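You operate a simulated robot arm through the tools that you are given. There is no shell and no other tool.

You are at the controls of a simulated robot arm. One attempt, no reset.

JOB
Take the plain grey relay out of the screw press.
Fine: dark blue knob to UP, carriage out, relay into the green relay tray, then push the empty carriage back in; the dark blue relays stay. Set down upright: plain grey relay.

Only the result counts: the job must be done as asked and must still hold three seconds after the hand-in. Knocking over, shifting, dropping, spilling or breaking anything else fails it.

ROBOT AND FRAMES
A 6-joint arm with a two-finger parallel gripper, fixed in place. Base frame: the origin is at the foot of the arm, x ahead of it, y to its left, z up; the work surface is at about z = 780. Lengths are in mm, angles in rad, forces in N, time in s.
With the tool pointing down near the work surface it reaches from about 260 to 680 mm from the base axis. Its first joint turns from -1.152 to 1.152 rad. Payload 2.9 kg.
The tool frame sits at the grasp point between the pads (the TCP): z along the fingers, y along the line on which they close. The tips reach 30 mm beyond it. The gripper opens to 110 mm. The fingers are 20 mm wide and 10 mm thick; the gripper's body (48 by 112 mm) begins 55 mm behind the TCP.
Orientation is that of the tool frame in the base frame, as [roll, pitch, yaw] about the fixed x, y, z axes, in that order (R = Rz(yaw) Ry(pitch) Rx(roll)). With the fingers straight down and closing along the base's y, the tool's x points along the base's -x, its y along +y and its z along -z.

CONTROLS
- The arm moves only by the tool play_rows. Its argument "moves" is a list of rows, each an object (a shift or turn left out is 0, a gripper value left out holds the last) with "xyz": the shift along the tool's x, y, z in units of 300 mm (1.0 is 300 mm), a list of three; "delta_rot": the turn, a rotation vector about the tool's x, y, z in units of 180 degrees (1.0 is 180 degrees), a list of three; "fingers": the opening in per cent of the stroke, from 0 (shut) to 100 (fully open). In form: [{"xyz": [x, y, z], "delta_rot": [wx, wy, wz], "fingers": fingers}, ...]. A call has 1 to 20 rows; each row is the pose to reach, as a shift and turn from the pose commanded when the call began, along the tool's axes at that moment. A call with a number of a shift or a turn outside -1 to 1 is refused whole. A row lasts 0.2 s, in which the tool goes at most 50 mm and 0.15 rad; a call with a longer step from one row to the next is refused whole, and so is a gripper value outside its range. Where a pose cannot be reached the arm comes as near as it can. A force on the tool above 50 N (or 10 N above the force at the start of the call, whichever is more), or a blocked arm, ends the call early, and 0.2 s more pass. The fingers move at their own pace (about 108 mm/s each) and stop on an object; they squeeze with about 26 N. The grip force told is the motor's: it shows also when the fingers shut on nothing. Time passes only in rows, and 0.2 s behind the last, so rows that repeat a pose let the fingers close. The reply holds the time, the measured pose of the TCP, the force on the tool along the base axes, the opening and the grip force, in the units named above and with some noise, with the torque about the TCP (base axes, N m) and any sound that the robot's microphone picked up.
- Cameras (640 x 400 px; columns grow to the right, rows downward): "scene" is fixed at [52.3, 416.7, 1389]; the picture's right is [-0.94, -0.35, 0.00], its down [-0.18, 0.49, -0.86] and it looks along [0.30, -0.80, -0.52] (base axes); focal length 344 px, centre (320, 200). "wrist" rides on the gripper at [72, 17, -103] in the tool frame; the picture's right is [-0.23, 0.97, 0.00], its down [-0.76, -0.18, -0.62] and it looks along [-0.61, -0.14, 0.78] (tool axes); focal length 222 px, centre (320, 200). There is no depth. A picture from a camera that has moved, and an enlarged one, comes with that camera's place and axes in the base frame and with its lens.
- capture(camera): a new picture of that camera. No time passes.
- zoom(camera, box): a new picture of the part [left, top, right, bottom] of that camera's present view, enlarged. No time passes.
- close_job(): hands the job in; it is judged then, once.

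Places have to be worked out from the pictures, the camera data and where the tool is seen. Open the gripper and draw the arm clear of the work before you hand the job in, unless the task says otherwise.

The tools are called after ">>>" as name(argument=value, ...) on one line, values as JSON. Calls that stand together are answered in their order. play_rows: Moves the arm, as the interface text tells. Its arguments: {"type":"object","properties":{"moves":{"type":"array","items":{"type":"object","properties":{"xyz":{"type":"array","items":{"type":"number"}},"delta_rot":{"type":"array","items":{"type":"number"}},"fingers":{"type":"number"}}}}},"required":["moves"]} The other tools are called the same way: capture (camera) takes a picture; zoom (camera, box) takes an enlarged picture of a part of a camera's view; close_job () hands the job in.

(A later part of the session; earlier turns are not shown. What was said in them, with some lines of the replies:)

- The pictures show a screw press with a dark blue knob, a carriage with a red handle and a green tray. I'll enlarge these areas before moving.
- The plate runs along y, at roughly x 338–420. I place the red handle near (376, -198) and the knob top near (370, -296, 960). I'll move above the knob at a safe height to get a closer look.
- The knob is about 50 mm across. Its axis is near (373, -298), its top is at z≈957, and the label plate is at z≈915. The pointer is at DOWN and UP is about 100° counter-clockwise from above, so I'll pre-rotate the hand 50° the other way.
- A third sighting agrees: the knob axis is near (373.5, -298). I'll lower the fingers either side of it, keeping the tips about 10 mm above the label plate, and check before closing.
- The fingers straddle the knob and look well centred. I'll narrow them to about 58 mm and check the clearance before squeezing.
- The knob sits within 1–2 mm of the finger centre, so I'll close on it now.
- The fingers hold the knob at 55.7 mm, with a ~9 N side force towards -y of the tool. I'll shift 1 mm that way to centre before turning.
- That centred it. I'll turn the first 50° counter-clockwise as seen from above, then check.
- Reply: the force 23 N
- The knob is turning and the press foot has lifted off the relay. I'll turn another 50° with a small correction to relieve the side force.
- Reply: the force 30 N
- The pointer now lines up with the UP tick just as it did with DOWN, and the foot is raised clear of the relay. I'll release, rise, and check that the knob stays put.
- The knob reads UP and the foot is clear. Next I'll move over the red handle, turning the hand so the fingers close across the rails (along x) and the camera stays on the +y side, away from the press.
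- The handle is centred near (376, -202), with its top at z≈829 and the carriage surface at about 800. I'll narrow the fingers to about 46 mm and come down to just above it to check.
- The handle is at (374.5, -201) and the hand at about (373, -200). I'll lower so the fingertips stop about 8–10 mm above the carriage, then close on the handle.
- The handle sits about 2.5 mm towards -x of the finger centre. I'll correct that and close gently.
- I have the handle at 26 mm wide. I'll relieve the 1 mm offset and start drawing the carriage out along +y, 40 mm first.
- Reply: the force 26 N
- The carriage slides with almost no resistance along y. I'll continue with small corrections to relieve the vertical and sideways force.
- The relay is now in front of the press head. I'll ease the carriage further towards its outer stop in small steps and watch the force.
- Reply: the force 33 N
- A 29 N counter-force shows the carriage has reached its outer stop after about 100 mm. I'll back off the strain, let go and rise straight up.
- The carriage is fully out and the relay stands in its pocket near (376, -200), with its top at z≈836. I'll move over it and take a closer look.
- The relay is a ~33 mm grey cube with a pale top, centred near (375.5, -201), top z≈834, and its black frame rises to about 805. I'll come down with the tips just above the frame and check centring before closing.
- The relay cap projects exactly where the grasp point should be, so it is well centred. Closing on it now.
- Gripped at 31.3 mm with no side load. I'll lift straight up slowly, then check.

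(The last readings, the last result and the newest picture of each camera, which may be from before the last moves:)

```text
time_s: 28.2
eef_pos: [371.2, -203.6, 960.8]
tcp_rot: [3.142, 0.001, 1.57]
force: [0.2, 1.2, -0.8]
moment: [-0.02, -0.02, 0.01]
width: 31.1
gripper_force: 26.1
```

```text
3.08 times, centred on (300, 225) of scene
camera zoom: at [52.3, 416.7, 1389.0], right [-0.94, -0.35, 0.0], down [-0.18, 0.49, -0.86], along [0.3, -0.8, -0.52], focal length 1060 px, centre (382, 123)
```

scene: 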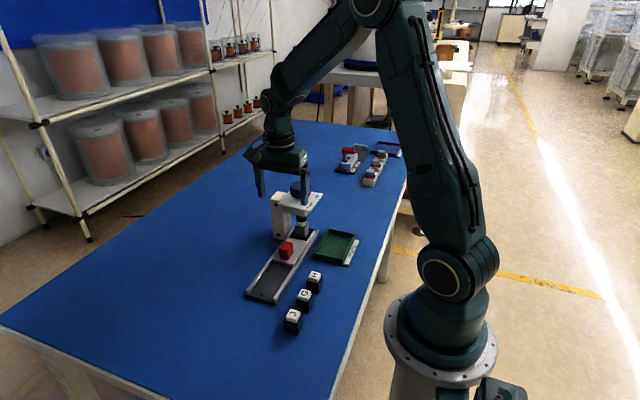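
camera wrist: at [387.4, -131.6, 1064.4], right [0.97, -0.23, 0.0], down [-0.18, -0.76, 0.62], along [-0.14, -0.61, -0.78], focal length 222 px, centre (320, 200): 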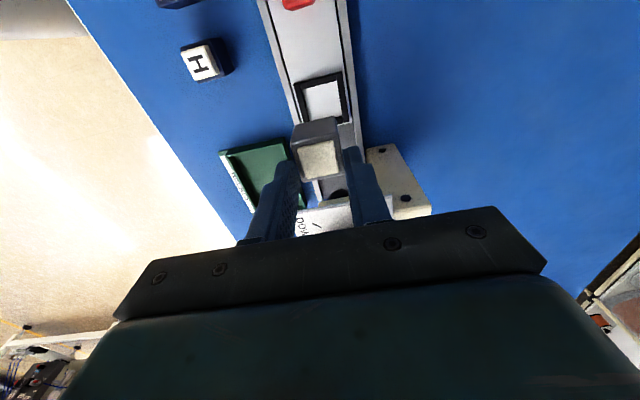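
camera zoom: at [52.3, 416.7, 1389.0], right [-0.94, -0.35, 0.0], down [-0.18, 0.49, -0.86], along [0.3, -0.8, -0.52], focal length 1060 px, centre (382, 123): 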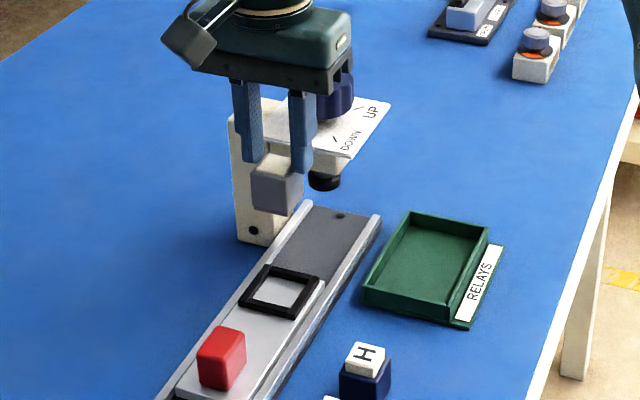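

The relay is out cleanly and the carriage pocket is empty. I'll carry it first along -x, away from the press, while turning the hand 90° so the body clears the press head, then along -y over the tray.

>>> play_rows(moves=[{"xyz": [0, -0.06, 0], "delta_rot": [0, 0, -0.0417]}, {"xyz": [0, -0.12, 0], "delta_rot": [0, 0, -0.0833]}, {"xyz": [0, -0.18, 0], "delta_rot": [0, 0, -0.125]}, {"xyz": [0, -0.24, 0], "delta_rot": [0, 0, -0.1667]}, {"xyz": [0, -0.3, 0], "delta_rot": [0, 0, -0.2083]}, {"xyz": [0, -0.3317, 0], "delta_rot": [0, 0, -0.25]}, {"xyz": [-0.03, -0.3317, 0], "delta_rot": [0, 0, -0.2917]}, {"xyz": [-0.08, -0.3317, 0], "delta_rot": [0, 0, -0.3333]}, {"xyz": [-0.13, -0.3317, 0], "delta_rot": [0, 0, -0.375]}, {"xyz": [-0.18, -0.3317, 0], "delta_rot": [0, 0, -0.4167]}, {"xyz": [-0.23, -0.3317, 0], "delta_rot": [0, 0, -0.4583]}, {"xyz": [-0.2717, -0.3317, 0], "delta_rot": [0, 0, -0.5]}, {"xyz": [-0.2717, -0.3317, 0], "delta_rot": [0, 0, -0.5]}])

>>> capture(camera="wrist")

>>> zoom(camera="scene", box=[260, 160, 390, 290])

```text
time_s: 31.0
eef_pos: [271.4, -284.6, 963.1]
tcp_rot: [-3.141, -0.001, -3.141]
force: [-0.2, 0.4, -0.6]
moment: [0.0, -0.01, 0.03]
width: 30.7
gripper_force: 25.7
```

```text
taken
camera wrist: at [198.3, -268.9, 1066.9], right [0.23, 0.97, 0.0], down [0.76, -0.18, 0.62], along [0.61, -0.14, -0.78], focal length 222 px, centre (320, 200)
```

wrist: 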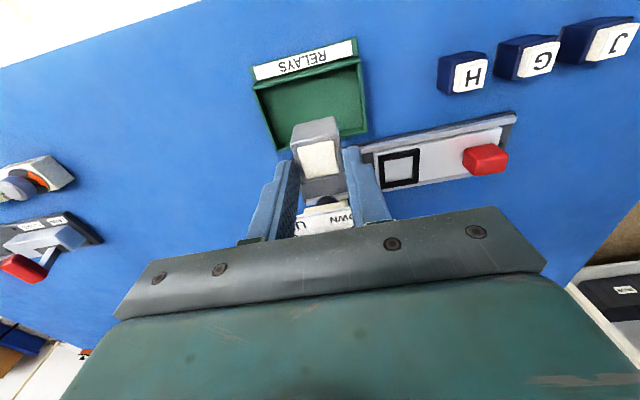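

```text
3.08 times, centred on (325, 225) of scene
camera zoom: at [52.3, 416.7, 1389.0], right [-0.94, -0.35, 0.0], down [-0.18, 0.49, -0.86], along [0.3, -0.8, -0.52], focal length 1060 px, centre (305, 123)
```

zoom: 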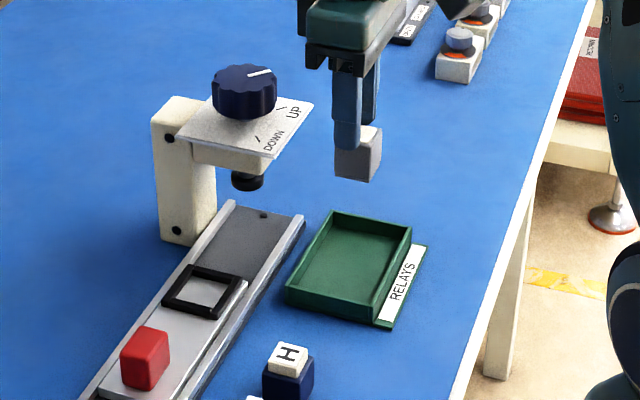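

The relay hangs level over the tray, and I put the tray's centre at about (275, -290). I'll zoom in to measure the relay's lower edge before lowering.

>>> zoom(camera="scene", box=[315, 180, 355, 230])

>>> zoom(camera="scene", box=[305, 210, 365, 270])

>>> zoom(camera="wrist", box=[240, 30, 400, 220])

```text
8.00 times, centred on (335, 205) of scene
camera zoom: at [52.3, 416.7, 1389.0], right [-0.94, -0.35, 0.0], down [-0.18, 0.49, -0.86], along [0.3, -0.8, -0.52], focal length 2755 px, centre (200, 160)
```

zoom: 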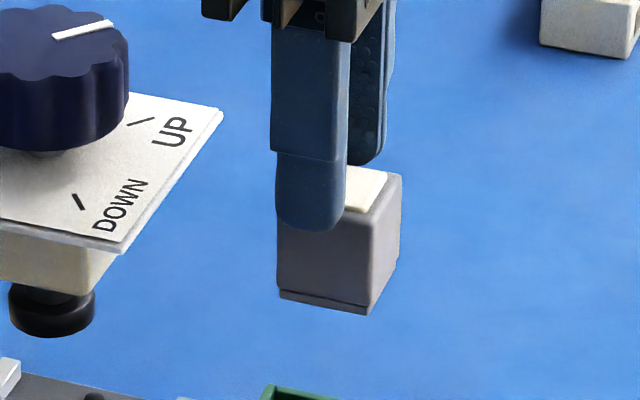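

```text
6.67 times, centred on (335, 240) of scene
camera zoom: at [52.3, 416.7, 1389.0], right [-0.94, -0.35, 0.0], down [-0.18, 0.49, -0.86], along [0.3, -0.8, -0.52], focal length 2296 px, centre (220, -67)
```

zoom: 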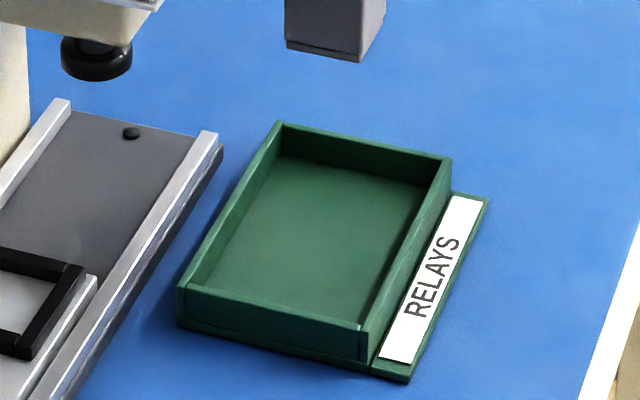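

```text
2.11 times, centred on (320, 125) of wrist
camera zoom: at [198.3, -268.9, 1066.9], right [0.23, 0.97, 0.0], down [0.76, -0.18, 0.62], along [0.61, -0.14, -0.78], focal length 468 px, centre (320, 358)
```

zoom: 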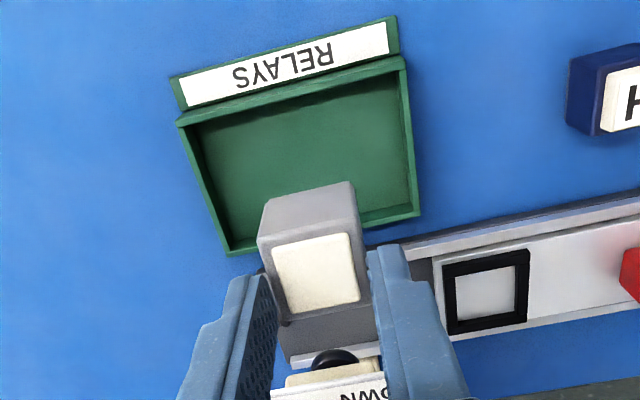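

The enlarged view shows the relay slid down about 18 mm in the fingers as it left the pocket, so only the tips hold it. Its bottom is at z≈897 with the TCP at about 964, and it has not moved since the lift. I'll centre over the tray and lower gently in small steps.

>>> play_rows(moves=[{"xyz": [-0.006, -0.006, 0.006]}, {"xyz": [-0.012, -0.012, 0.018]}, {"xyz": [-0.0133, -0.0133, 0.035]}, {"xyz": [-0.0133, -0.0133, 0.053]}, {"xyz": [-0.0133, -0.0133, 0.071]}, {"xyz": [-0.0133, -0.0133, 0.089]}, {"xyz": [-0.0133, -0.0133, 0.107]}, {"xyz": [-0.0133, -0.0133, 0.125]}, {"xyz": [-0.0133, -0.0133, 0.143]}, {"xyz": [-0.0133, -0.0133, 0.161]}, {"xyz": [-0.0133, -0.0133, 0.179]}, {"xyz": [-0.0133, -0.0133, 0.197]}, {"xyz": [-0.0133, -0.0133, 0.215]}, {"xyz": [-0.0133, -0.0133, 0.233]}, {"xyz": [-0.0133, -0.0133, 0.251]}, {"xyz": [-0.0133, -0.0133, 0.269]}, {"xyz": [-0.0133, -0.0133, 0.285]}, {"xyz": [-0.0133, -0.0133, 0.3]}, {"xyz": [-0.0133, -0.0133, 0.31]}, {"xyz": [-0.0133, -0.0133, 0.315]}])

>>> capture(camera="wrist")

>>> zoom(camera="scene", box=[305, 190, 375, 270])

```text
time_s: 35.2
eef_pos: [276.5, -289.1, 867.0]
tcp_rot: [-3.141, -0.001, -3.141]
force: [-0.2, -0.2, -0.7]
moment: [0.01, 0.01, -0.01]
width: 30.8
gripper_force: 26.4
```

```text
taken
camera wrist: at [204.5, -271.9, 970.4], right [0.23, 0.97, 0.0], down [0.76, -0.18, 0.62], along [0.61, -0.14, -0.78], focal length 222 px, centre (320, 200)
```

wrist: 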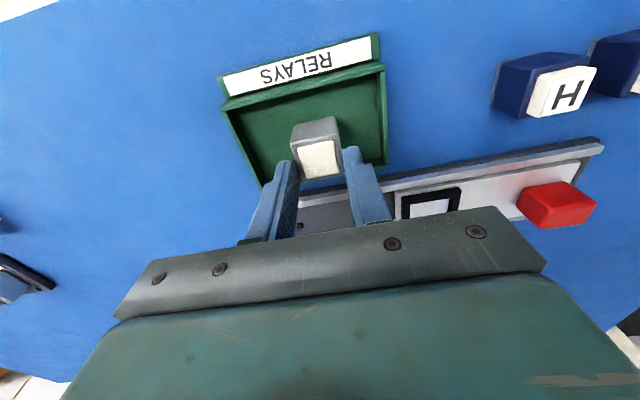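

```text
5.00 times, centred on (340, 230) of scene
camera zoom: at [52.3, 416.7, 1389.0], right [-0.94, -0.35, 0.0], down [-0.18, 0.49, -0.86], along [0.3, -0.8, -0.52], focal length 1722 px, centre (220, 50)
```

zoom: 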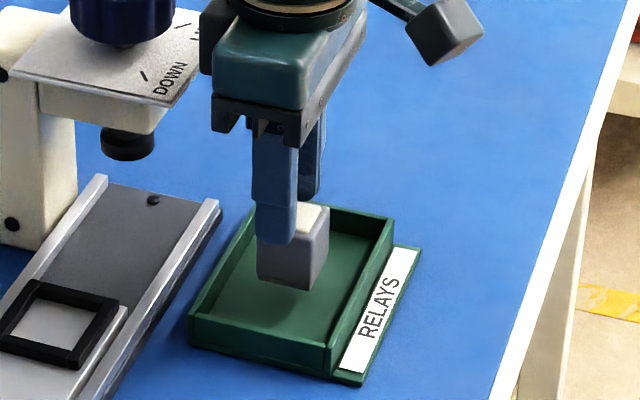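

The relay is well inside the tray walls with its bottom at about z≈800, roughly 15 mm above the floor. I'll lower in 1.5 mm steps and watch the vertical force.

>>> play_rows(moves=[{"xyz": [0, 0, 0.008]}, {"xyz": [0, 0, 0.016]}, {"xyz": [0, 0, 0.022]}, {"xyz": [0, 0, 0.027]}, {"xyz": [0, 0, 0.032]}, {"xyz": [0, 0, 0.037]}, {"xyz": [0, 0, 0.042]}, {"xyz": [0, 0, 0.047]}, {"xyz": [0, 0, 0.047]}])

>>> zoom(camera="scene", box=[305, 190, 375, 270])

>>> capture(camera="wrist")

```text
time_s: 37.2
eef_pos: [278.2, -290.1, 854.3]
tcp_rot: [-3.141, 0.0, -3.141]
force: [0.7, 0.0, -0.4]
moment: [-0.01, 0.0, 0.02]
width: 31.1
gripper_force: 25.8
```

```text
5.00 times, centred on (340, 230) of scene
camera zoom: at [52.3, 416.7, 1389.0], right [-0.94, -0.35, 0.0], down [-0.18, 0.49, -0.86], along [0.3, -0.8, -0.52], focal length 1722 px, centre (220, 50)
```

zoom: 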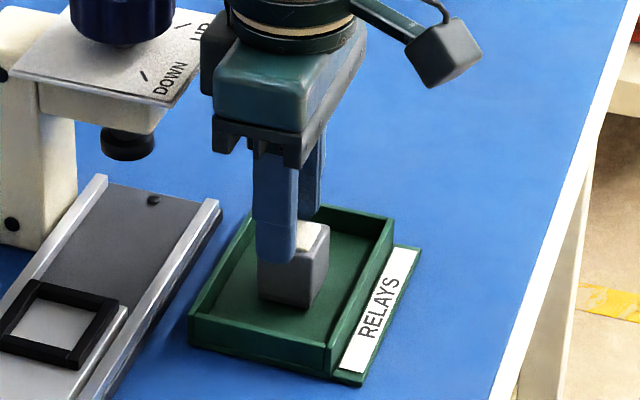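

```text
taken
camera wrist: at [204.4, -272.8, 957.5], right [0.23, 0.97, 0.0], down [0.76, -0.18, 0.62], along [0.61, -0.14, -0.78], focal length 222 px, centre (320, 200)
```

wrist: 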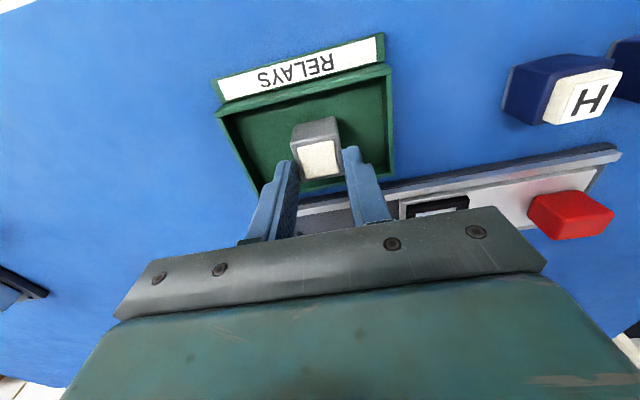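

No contact yet; the bottom is at about z≈788. Continuing down in roughly 1 mm steps.

>>> play_rows(moves=[{"xyz": [0, 0, 0.004]}, {"xyz": [0, 0, 0.008]}, {"xyz": [0, 0, 0.012]}, {"xyz": [0, 0, 0.012]}])

>>> zoom(camera="scene", box=[315, 210, 365, 260])

```text
time_s: 38.2
eef_pos: [277.4, -290.3, 851.2]
tcp_rot: [3.14, 0.0, -3.141]
force: [0.0, -0.3, -0.6]
moment: [-0.01, 0.04, -0.03]
width: 31.1
gripper_force: 25.8
```

```text
8.00 times, centred on (340, 235) of scene
camera zoom: at [52.3, 416.7, 1389.0], right [-0.94, -0.35, 0.0], down [-0.18, 0.49, -0.86], along [0.3, -0.8, -0.52], focal length 2755 px, centre (160, -80)
```

zoom: 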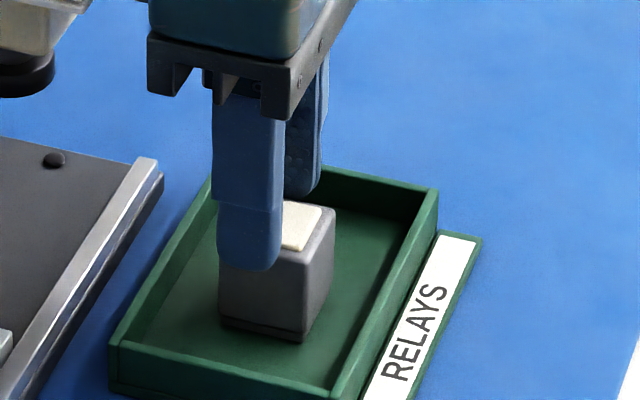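

Still no contact force, so I'll go another 3 mm the same way.

>>> play_rows(moves=[{"xyz": [0, 0, 0.004]}, {"xyz": [0, 0, 0.007]}, {"xyz": [0, 0, 0.01]}, {"xyz": [0, 0, 0.01]}])

>>> zoom(camera="scene", box=[315, 210, 365, 260])

```text
time_s: 39.2
eef_pos: [277.6, -290.3, 848.4]
tcp_rot: [-3.136, 0.004, -3.141]
force: [2.6, -1.2, 21.3]
moment: [-0.02, -0.16, 0.02]
width: 31.2
gripper_force: 26.2
```

```text
8.00 times, centred on (340, 235) of scene
camera zoom: at [52.2, 416.9, 1389.0], right [-0.94, -0.35, 0.0], down [-0.18, 0.49, -0.86], along [0.3, -0.8, -0.52], focal length 2755 px, centre (160, -80)
```

zoom: 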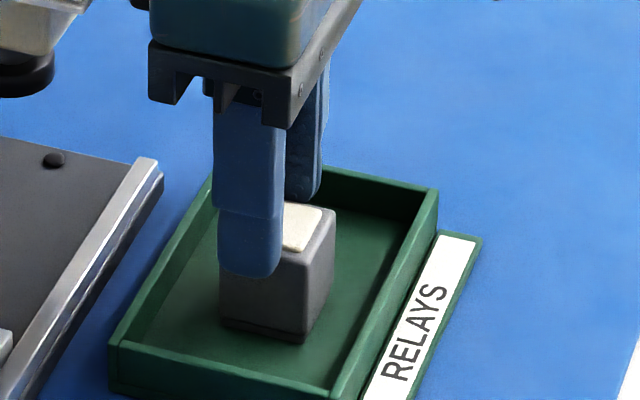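

Contact: 21 N upward, so the relay stands on the tray floor. I'll ease off about 1.5 mm, open the fingers and rise straight up.

>>> play_rows(moves=[{"xyz": [0, 0, -0.005]}, {"xyz": [0, 0, -0.005], "fingers": 36}, {"xyz": [0, 0, -0.005], "fingers": 46}, {"xyz": [0, 0, -0.005], "fingers": 46}, {"xyz": [0, 0, -0.08]}, {"xyz": [0, 0, -0.2]}, {"xyz": [0, 0, -0.32]}, {"xyz": [0, 0, -0.4]}, {"xyz": [0, 0, -0.4]}])

>>> capture(camera="wrist")

>>> zoom(camera="scene", box=[240, 170, 380, 310])

```text
time_s: 41.2
eef_pos: [276.6, -287.2, 966.0]
tcp_rot: [-3.141, 0.0, -3.141]
force: [-0.3, -0.3, -0.2]
moment: [0.0, 0.0, -0.01]
width: 50.5
gripper_force: 0.1
```

```text
taken
camera wrist: at [203.5, -271.4, 1070.0], right [0.23, 0.97, 0.0], down [0.76, -0.18, 0.62], along [0.61, -0.14, -0.78], focal length 222 px, centre (320, 200)
```

wrist: 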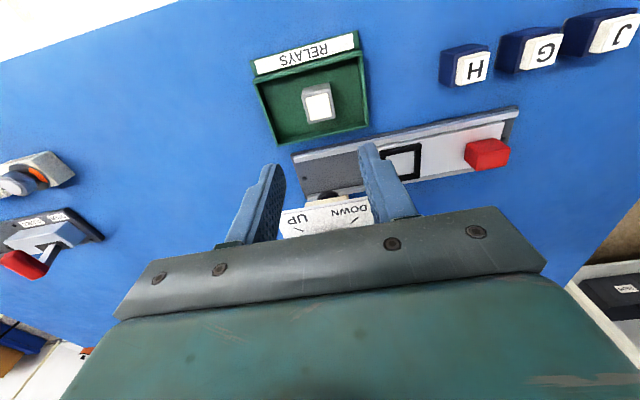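

```text
2.86 times, centred on (310, 240) of scene
camera zoom: at [52.3, 416.7, 1389.0], right [-0.94, -0.35, 0.0], down [-0.18, 0.49, -0.86], along [0.3, -0.8, -0.52], focal length 984 px, centre (349, 86)
```

zoom: 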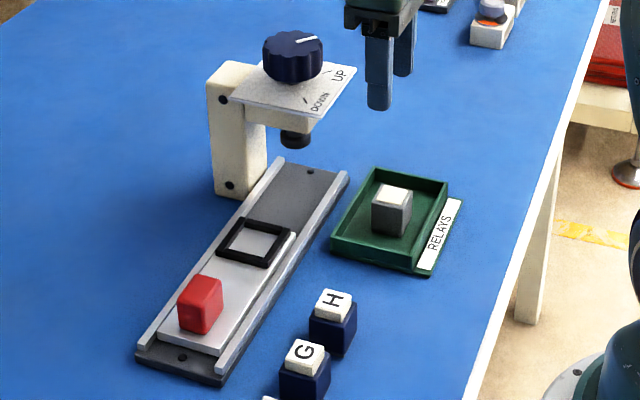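

The relay stands upright in the tray. Now I'll return to the carriage handle near (374, -100), moving along +y first to stay clear of the press and turning the fingers back across the rails.

>>> play_rows(moves=[{"xyz": [0, 0.08, 0], "delta_rot": [0, 0, 0.0417], "fingers": 42}, {"xyz": [0, 0.18, 0], "delta_rot": [0, 0, 0.0833]}, {"xyz": [0, 0.28, 0], "delta_rot": [0, 0, 0.125]}, {"xyz": [-0.02, 0.38, 0], "delta_rot": [0, 0, 0.1667]}, {"xyz": [-0.06, 0.47, 0], "delta_rot": [0, 0, 0.2083]}, {"xyz": [-0.11, 0.54, 0], "delta_rot": [0, 0, 0.25]}, {"xyz": [-0.16, 0.59, 0], "delta_rot": [0, 0, 0.2917]}, {"xyz": [-0.21, 0.625, 0], "delta_rot": [0, 0, 0.3333]}, {"xyz": [-0.26, 0.625, 0], "delta_rot": [0, 0, 0.375]}, {"xyz": [-0.3, 0.625, 0], "delta_rot": [0, 0, 0.4167]}, {"xyz": [-0.33, 0.625, 0], "delta_rot": [0, 0, 0.4583]}, {"xyz": [-0.33, 0.625, 0], "delta_rot": [0, 0, 0.5]}, {"xyz": [-0.33, 0.625, 0.1], "delta_rot": [0, 0, 0.5]}, {"xyz": [-0.33, 0.625, 0.2], "delta_rot": [0, 0, 0.5]}, {"xyz": [-0.33, 0.625, 0.27], "delta_rot": [0, 0, 0.5]}, {"xyz": [-0.33, 0.625, 0.27], "delta_rot": [0, 0, 0.5]}])

>>> capture(camera="wrist")

>>> zoom(camera="scene", box=[230, 170, 370, 310])

```text
time_s: 44.6
eef_pos: [375.7, -99.7, 887.1]
tcp_rot: [3.141, 0.0, 1.57]
force: [-1.0, -0.8, 0.0]
moment: [-0.03, 0.0, -0.02]
width: 46.2
gripper_force: 0.0
```

```text
taken
camera wrist: at [392.1, -27.3, 990.2], right [0.97, -0.23, 0.0], down [-0.18, -0.76, 0.62], along [-0.14, -0.61, -0.78], focal length 222 px, centre (320, 200)
```

wrist: 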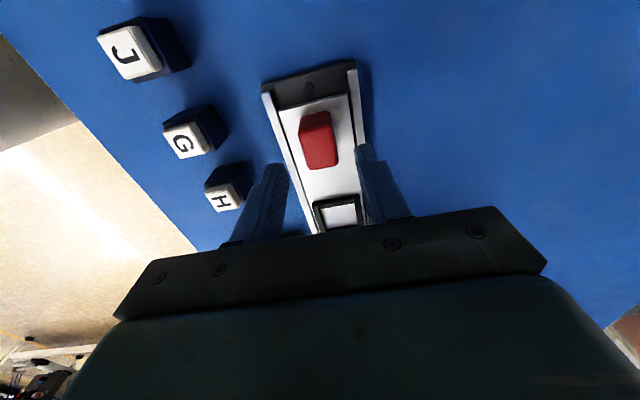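

```text
2.86 times, centred on (300, 240) of scene
camera zoom: at [52.3, 416.7, 1389.0], right [-0.94, -0.35, 0.0], down [-0.18, 0.49, -0.86], along [0.3, -0.8, -0.52], focal length 984 px, centre (377, 86)
```

zoom: 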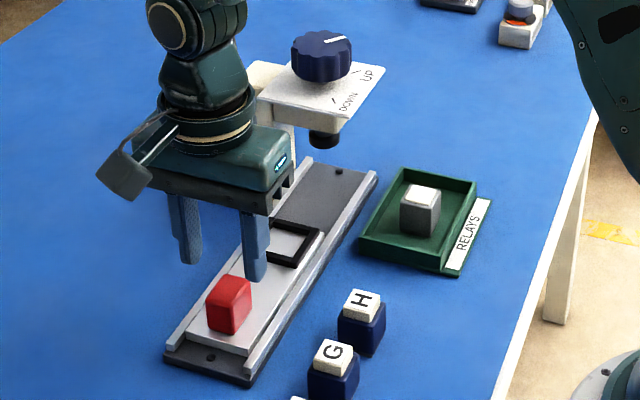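

The handle is at (376, -102), almost directly below. I'll lower around it and close.

>>> play_rows(moves=[{"xyz": [-0.009, 0.003, 0.06]}, {"xyz": [-0.009, 0.003, 0.12]}, {"xyz": [-0.009, 0.003, 0.155]}, {"xyz": [-0.009, 0.003, 0.155]}])

>>> zoom(camera="wrist", box=[220, 80, 440, 240])

```text
time_s: 45.6
eef_pos: [376.6, -103.0, 840.4]
tcp_rot: [-3.14, -0.001, 1.57]
force: [-0.2, 0.4, 0.1]
moment: [-0.03, -0.01, 0.0]
width: 46.4
gripper_force: 0.0
```

```text
2.50 times, centred on (330, 160) of wrist
camera zoom: at [393.2, -31.7, 943.1], right [0.97, -0.23, 0.0], down [-0.18, -0.76, 0.62], along [-0.14, -0.61, -0.78], focal length 555 px, centre (295, 300)
```

zoom: 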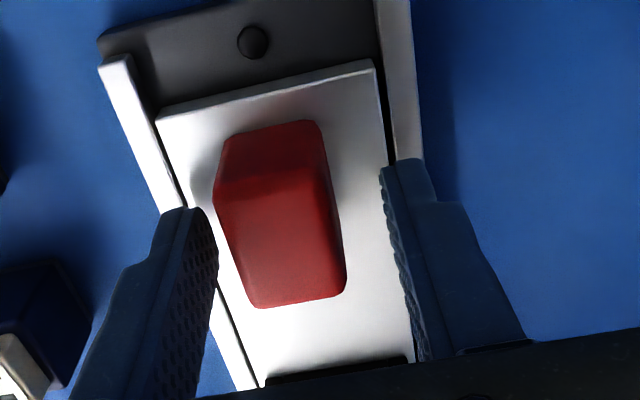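

The handle is about 3 mm towards -x of the finger centre, so I'll correct that and close.

>>> play_rows(moves=[{"xyz": [0, -0.0085, 0]}, {"xyz": [0, -0.0085, 0], "fingers": 30}, {"xyz": [0, -0.0085, 0], "fingers": 20}, {"xyz": [0, -0.0085, 0], "fingers": 10}])

```text
time_s: 46.6
eef_pos: [374.8, -104.2, 839.0]
tcp_rot: [3.142, 0.002, 1.571]
force: [7.0, -0.6, -6.6]
moment: [0.13, 0.09, -0.07]
width: 26.1
gripper_force: 44.6
```

Gripped at 26 mm. I'll push the empty carriage in along -y, 50 mm first.

>>> play_rows(moves=[{"xyz": [0, 0.002, 0]}, {"xyz": [-0.033, 0.002, 0]}, {"xyz": [-0.066, 0.002, 0]}, {"xyz": [-0.1, 0.002, 0]}, {"xyz": [-0.133, 0.002, 0]}, {"xyz": [-0.166, 0.002, 0]}, {"xyz": [-0.166, 0.002, 0]}])

>>> zoom(camera="scene", box=[230, 170, 370, 310])

```text
time_s: 48.2
eef_pos: [375.3, -155.0, 838.8]
tcp_rot: [3.139, 0.0, 1.572]
force: [17.8, -0.6, -8.6]
moment: [1.06, 0.12, -0.36]
width: 26.0
gripper_force: 44.8
```

```text
2.86 times, centred on (300, 240) of scene
camera zoom: at [52.9, 416.6, 1389.0], right [-0.94, -0.35, 0.0], down [-0.18, 0.49, -0.86], along [0.3, -0.8, -0.52], focal length 984 px, centre (377, 86)
```

zoom: 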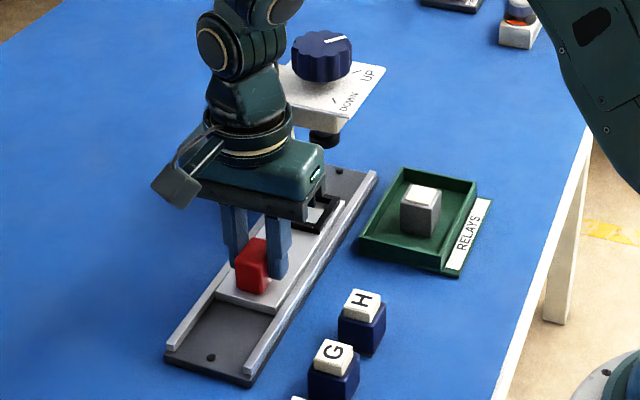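

It slides freely. I'll push another 42 mm with a sideways correction, then finish in small steps to the inner stop.

>>> play_rows(moves=[{"xyz": [0, 0.005, 0]}, {"xyz": [-0.033, 0.005, 0.001]}, {"xyz": [-0.066, 0.005, 0.001]}, {"xyz": [-0.1, 0.005, 0.001]}, {"xyz": [-0.125, 0.005, 0.001]}, {"xyz": [-0.14, 0.005, 0.001]}, {"xyz": [-0.14, 0.005, 0.001]}])

>>> zoom(camera="scene", box=[230, 170, 370, 310])

```text
time_s: 49.8
eef_pos: [375.4, -195.2, 839.9]
tcp_rot: [-3.14, 0.0, 1.571]
force: [-4.0, 0.8, 22.5]
moment: [0.46, 0.14, 0.15]
width: 25.8
gripper_force: 44.9
```

```text
2.86 times, centred on (300, 240) of scene
camera zoom: at [52.0, 416.8, 1389.0], right [-0.94, -0.35, 0.0], down [-0.18, 0.49, -0.86], along [0.3, -0.8, -0.52], focal length 984 px, centre (377, 86)
```

zoom: 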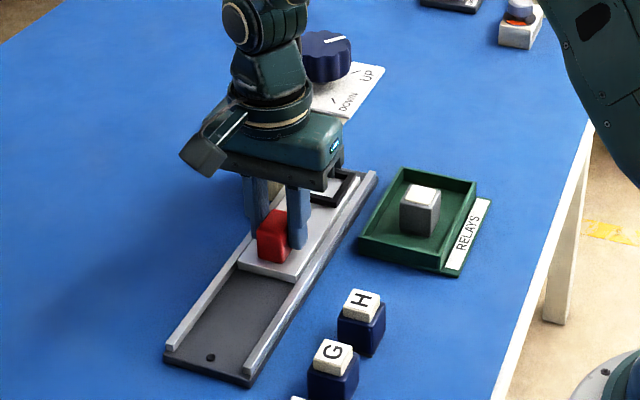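

About 7 mm to go. I'll raise slightly to relieve the vertical force and ease on until the inner stop pushes back.

>>> play_rows(moves=[{"xyz": [0, 0, -0.004]}, {"xyz": [-0.009, 0, -0.004]}, {"xyz": [-0.018, 0, -0.004]}, {"xyz": [-0.025, 0, -0.004]}, {"xyz": [-0.031, 0, -0.004]}, {"xyz": [-0.036, 0, -0.004]}, {"xyz": [-0.036, 0, -0.004]}])

>>> zoom(camera="scene", box=[230, 170, 370, 310])

```text
time_s: 51.4
eef_pos: [375.7, -205.2, 839.4]
tcp_rot: [-3.137, -0.007, 1.572]
force: [-8.1, 16.9, -15.1]
moment: [-0.22, -0.72, -0.5]
width: 25.6
gripper_force: 45.7
```

```text
2.86 times, centred on (300, 240) of scene
camera zoom: at [52.3, 417.0, 1388.9], right [-0.94, -0.35, 0.0], down [-0.18, 0.48, -0.86], along [0.3, -0.8, -0.52], focal length 984 px, centre (377, 86)
```

zoom: 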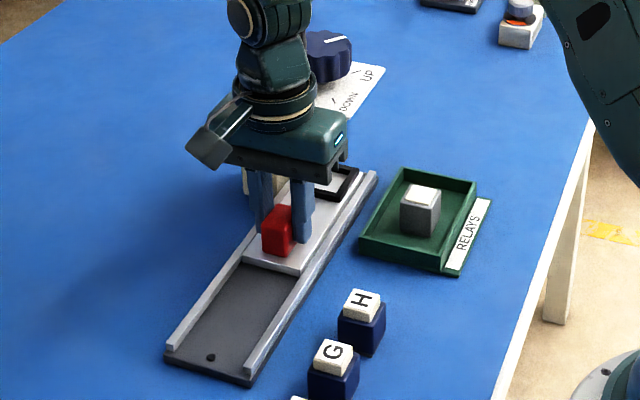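

A 17 N counter-force at y≈-204 shows the carriage is home at its inner stop. I'll relax about 1 mm, release, rise and check.

>>> play_rows(moves=[{"xyz": [0.004, 0, 0]}, {"xyz": [0.004, 0, 0], "fingers": 42}, {"xyz": [0.004, 0, 0], "fingers": 42}, {"xyz": [0.004, 0, -0.1]}, {"xyz": [0.004, 0, -0.25]}, {"xyz": [0.004, 0, -0.4]}, {"xyz": [0.004, 0, -0.5]}, {"xyz": [0.004, 0, -0.5]}])

>>> capture(camera="wrist")

>>> zoom(camera="scene", box=[230, 170, 370, 310])

```text
time_s: 53.2
eef_pos: [375.3, -207.6, 988.8]
tcp_rot: [3.14, 0.001, 1.571]
force: [0.5, 0.3, 0.1]
moment: [0.02, 0.03, -0.03]
width: 46.3
gripper_force: 0.0
```

```text
taken
camera wrist: at [392.0, -135.6, 1091.9], right [0.97, -0.23, 0.0], down [-0.18, -0.76, 0.62], along [-0.14, -0.61, -0.78], focal length 222 px, centre (320, 200)
```

wrist: 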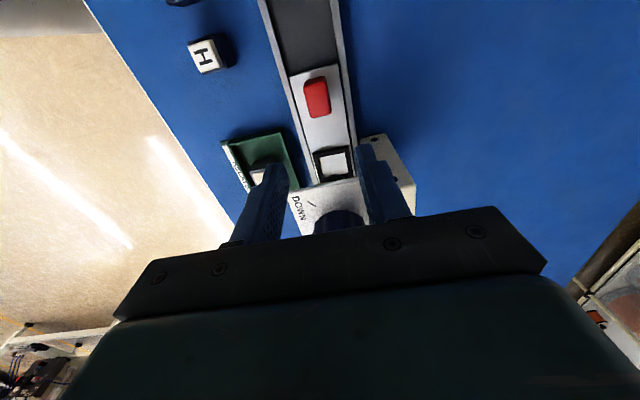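

```text
2.86 times, centred on (300, 240) of scene
camera zoom: at [52.3, 416.7, 1389.0], right [-0.94, -0.35, 0.0], down [-0.18, 0.49, -0.86], along [0.3, -0.8, -0.52], focal length 984 px, centre (377, 86)
```

zoom: 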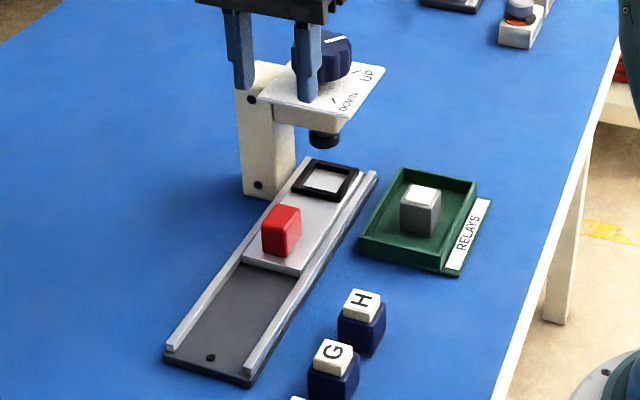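

The carriage looks home. I'll repeat the earlier zooms at the same framing to compare it with its starting position, and check the knob and tray.

>>> zoom(camera="scene", box=[240, 210, 370, 310])

>>> zoom(camera="scene", box=[270, 170, 330, 250])

```text
4.00 times, centred on (305, 260) of scene
camera zoom: at [52.3, 416.7, 1389.0], right [-0.94, -0.35, 0.0], down [-0.18, 0.49, -0.86], along [0.3, -0.8, -0.52], focal length 1377 px, centre (380, -40)
```

zoom: 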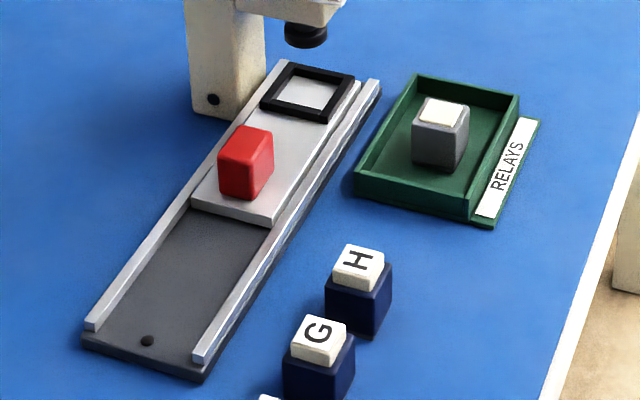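

```text
5.00 times, centred on (300, 210) of scene
camera zoom: at [52.3, 416.7, 1389.0], right [-0.94, -0.35, 0.0], down [-0.18, 0.49, -0.86], along [0.3, -0.8, -0.52], focal length 1722 px, centre (420, 150)
```

zoom: 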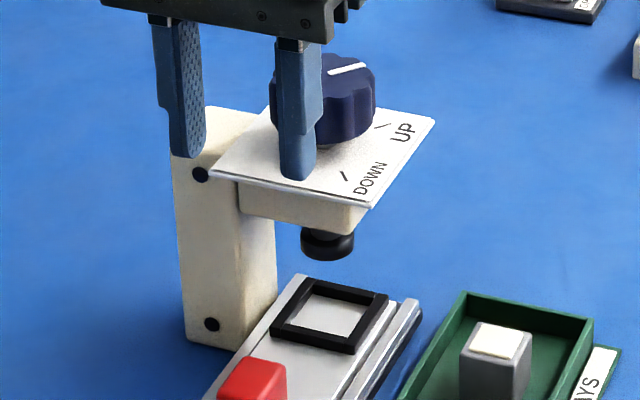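

The carriage matches its starting position exactly, the knob is still at UP, and the relay stands upright in the tray. I'll open the gripper and draw the arm up and clear.

>>> play_rows(moves=[{"xyz": [0, 0, -0.12]}, {"xyz": [0, 0, -0.24]}, {"xyz": [0, 0, -0.36]}, {"xyz": [0.08, 0, -0.45], "fingers": 90}, {"xyz": [0.2, 0, -0.45]}, {"xyz": [0.3, 0, -0.45]}, {"xyz": [0.3, 0, -0.45]}, {"xyz": [0.3, 0, -0.45]}])

>>> capture(camera="scene")

>>> zoom(camera="scene", box=[230, 160, 390, 340])

>>> capture(camera="wrist")

```text
time_s: 55.0
eef_pos: [376.0, -114.8, 1128.3]
tcp_rot: [-3.14, -0.002, 1.571]
force: [-0.5, -0.1, -0.4]
moment: [0.03, -0.01, 0.0]
width: 99.1
gripper_force: 0.0
```

```text
taken
```

scene: 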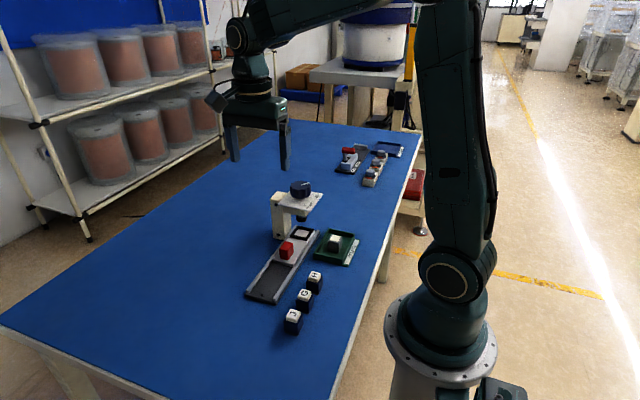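

```text
2.22 times, centred on (310, 250) of scene
camera zoom: at [52.3, 416.7, 1389.0], right [-0.94, -0.35, 0.0], down [-0.18, 0.49, -0.86], along [0.3, -0.8, -0.52], focal length 765 px, centre (342, 89)
```

zoom: 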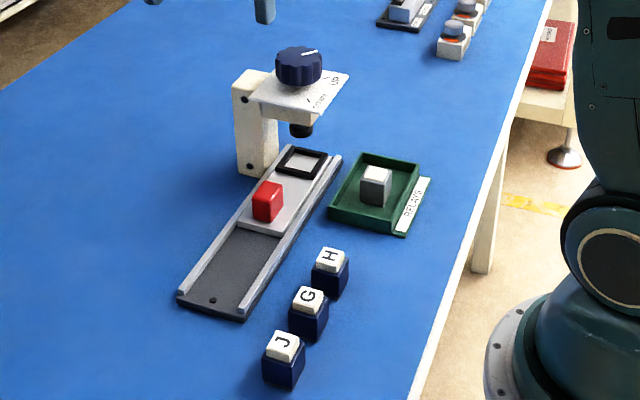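

```text
taken
camera wrist: at [392.7, -42.8, 1230.9], right [0.97, -0.23, 0.0], down [-0.18, -0.76, 0.62], along [-0.14, -0.61, -0.78], focal length 222 px, centre (320, 200)
```

wrist: 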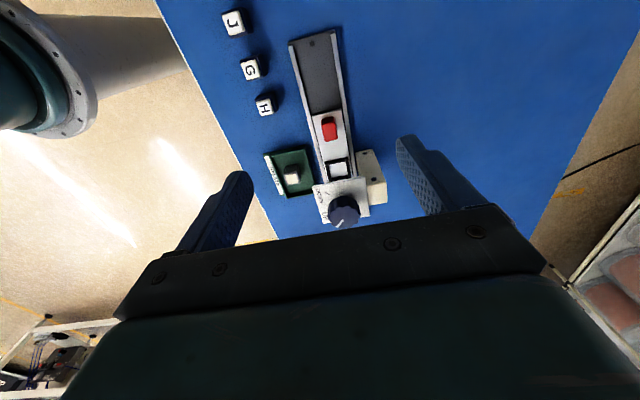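

The final pictures show the knob at UP, the empty carriage home, the grey relay upright in the green tray, and the dark blue relays and everything else in place. The gripper is open and the arm is clear, so I'm handing in.

>>> close_job()

```text
The job is handed in.
```

The job is handed in. The plain grey relay is out of the screw press and standing upright in the green relay tray.

- **Knob:** it is turned to UP, and the press foot is raised clear.
- **Carriage:** it is empty and pushed back to its inner stop. Its position matches the starting picture.
- **Other items:** in the last pictures the dark blue relays (H, G, J) and everything else on the bench were where they started.
- **Arm:** the gripper is open and the arm is drawn up and away from the work.

The relay slipped about 18 mm down in the fingers as it left the pocket. It was not dropped. I lowered it in small steps until it touched the tray floor, pressing with about 21 N at contact, then released it.
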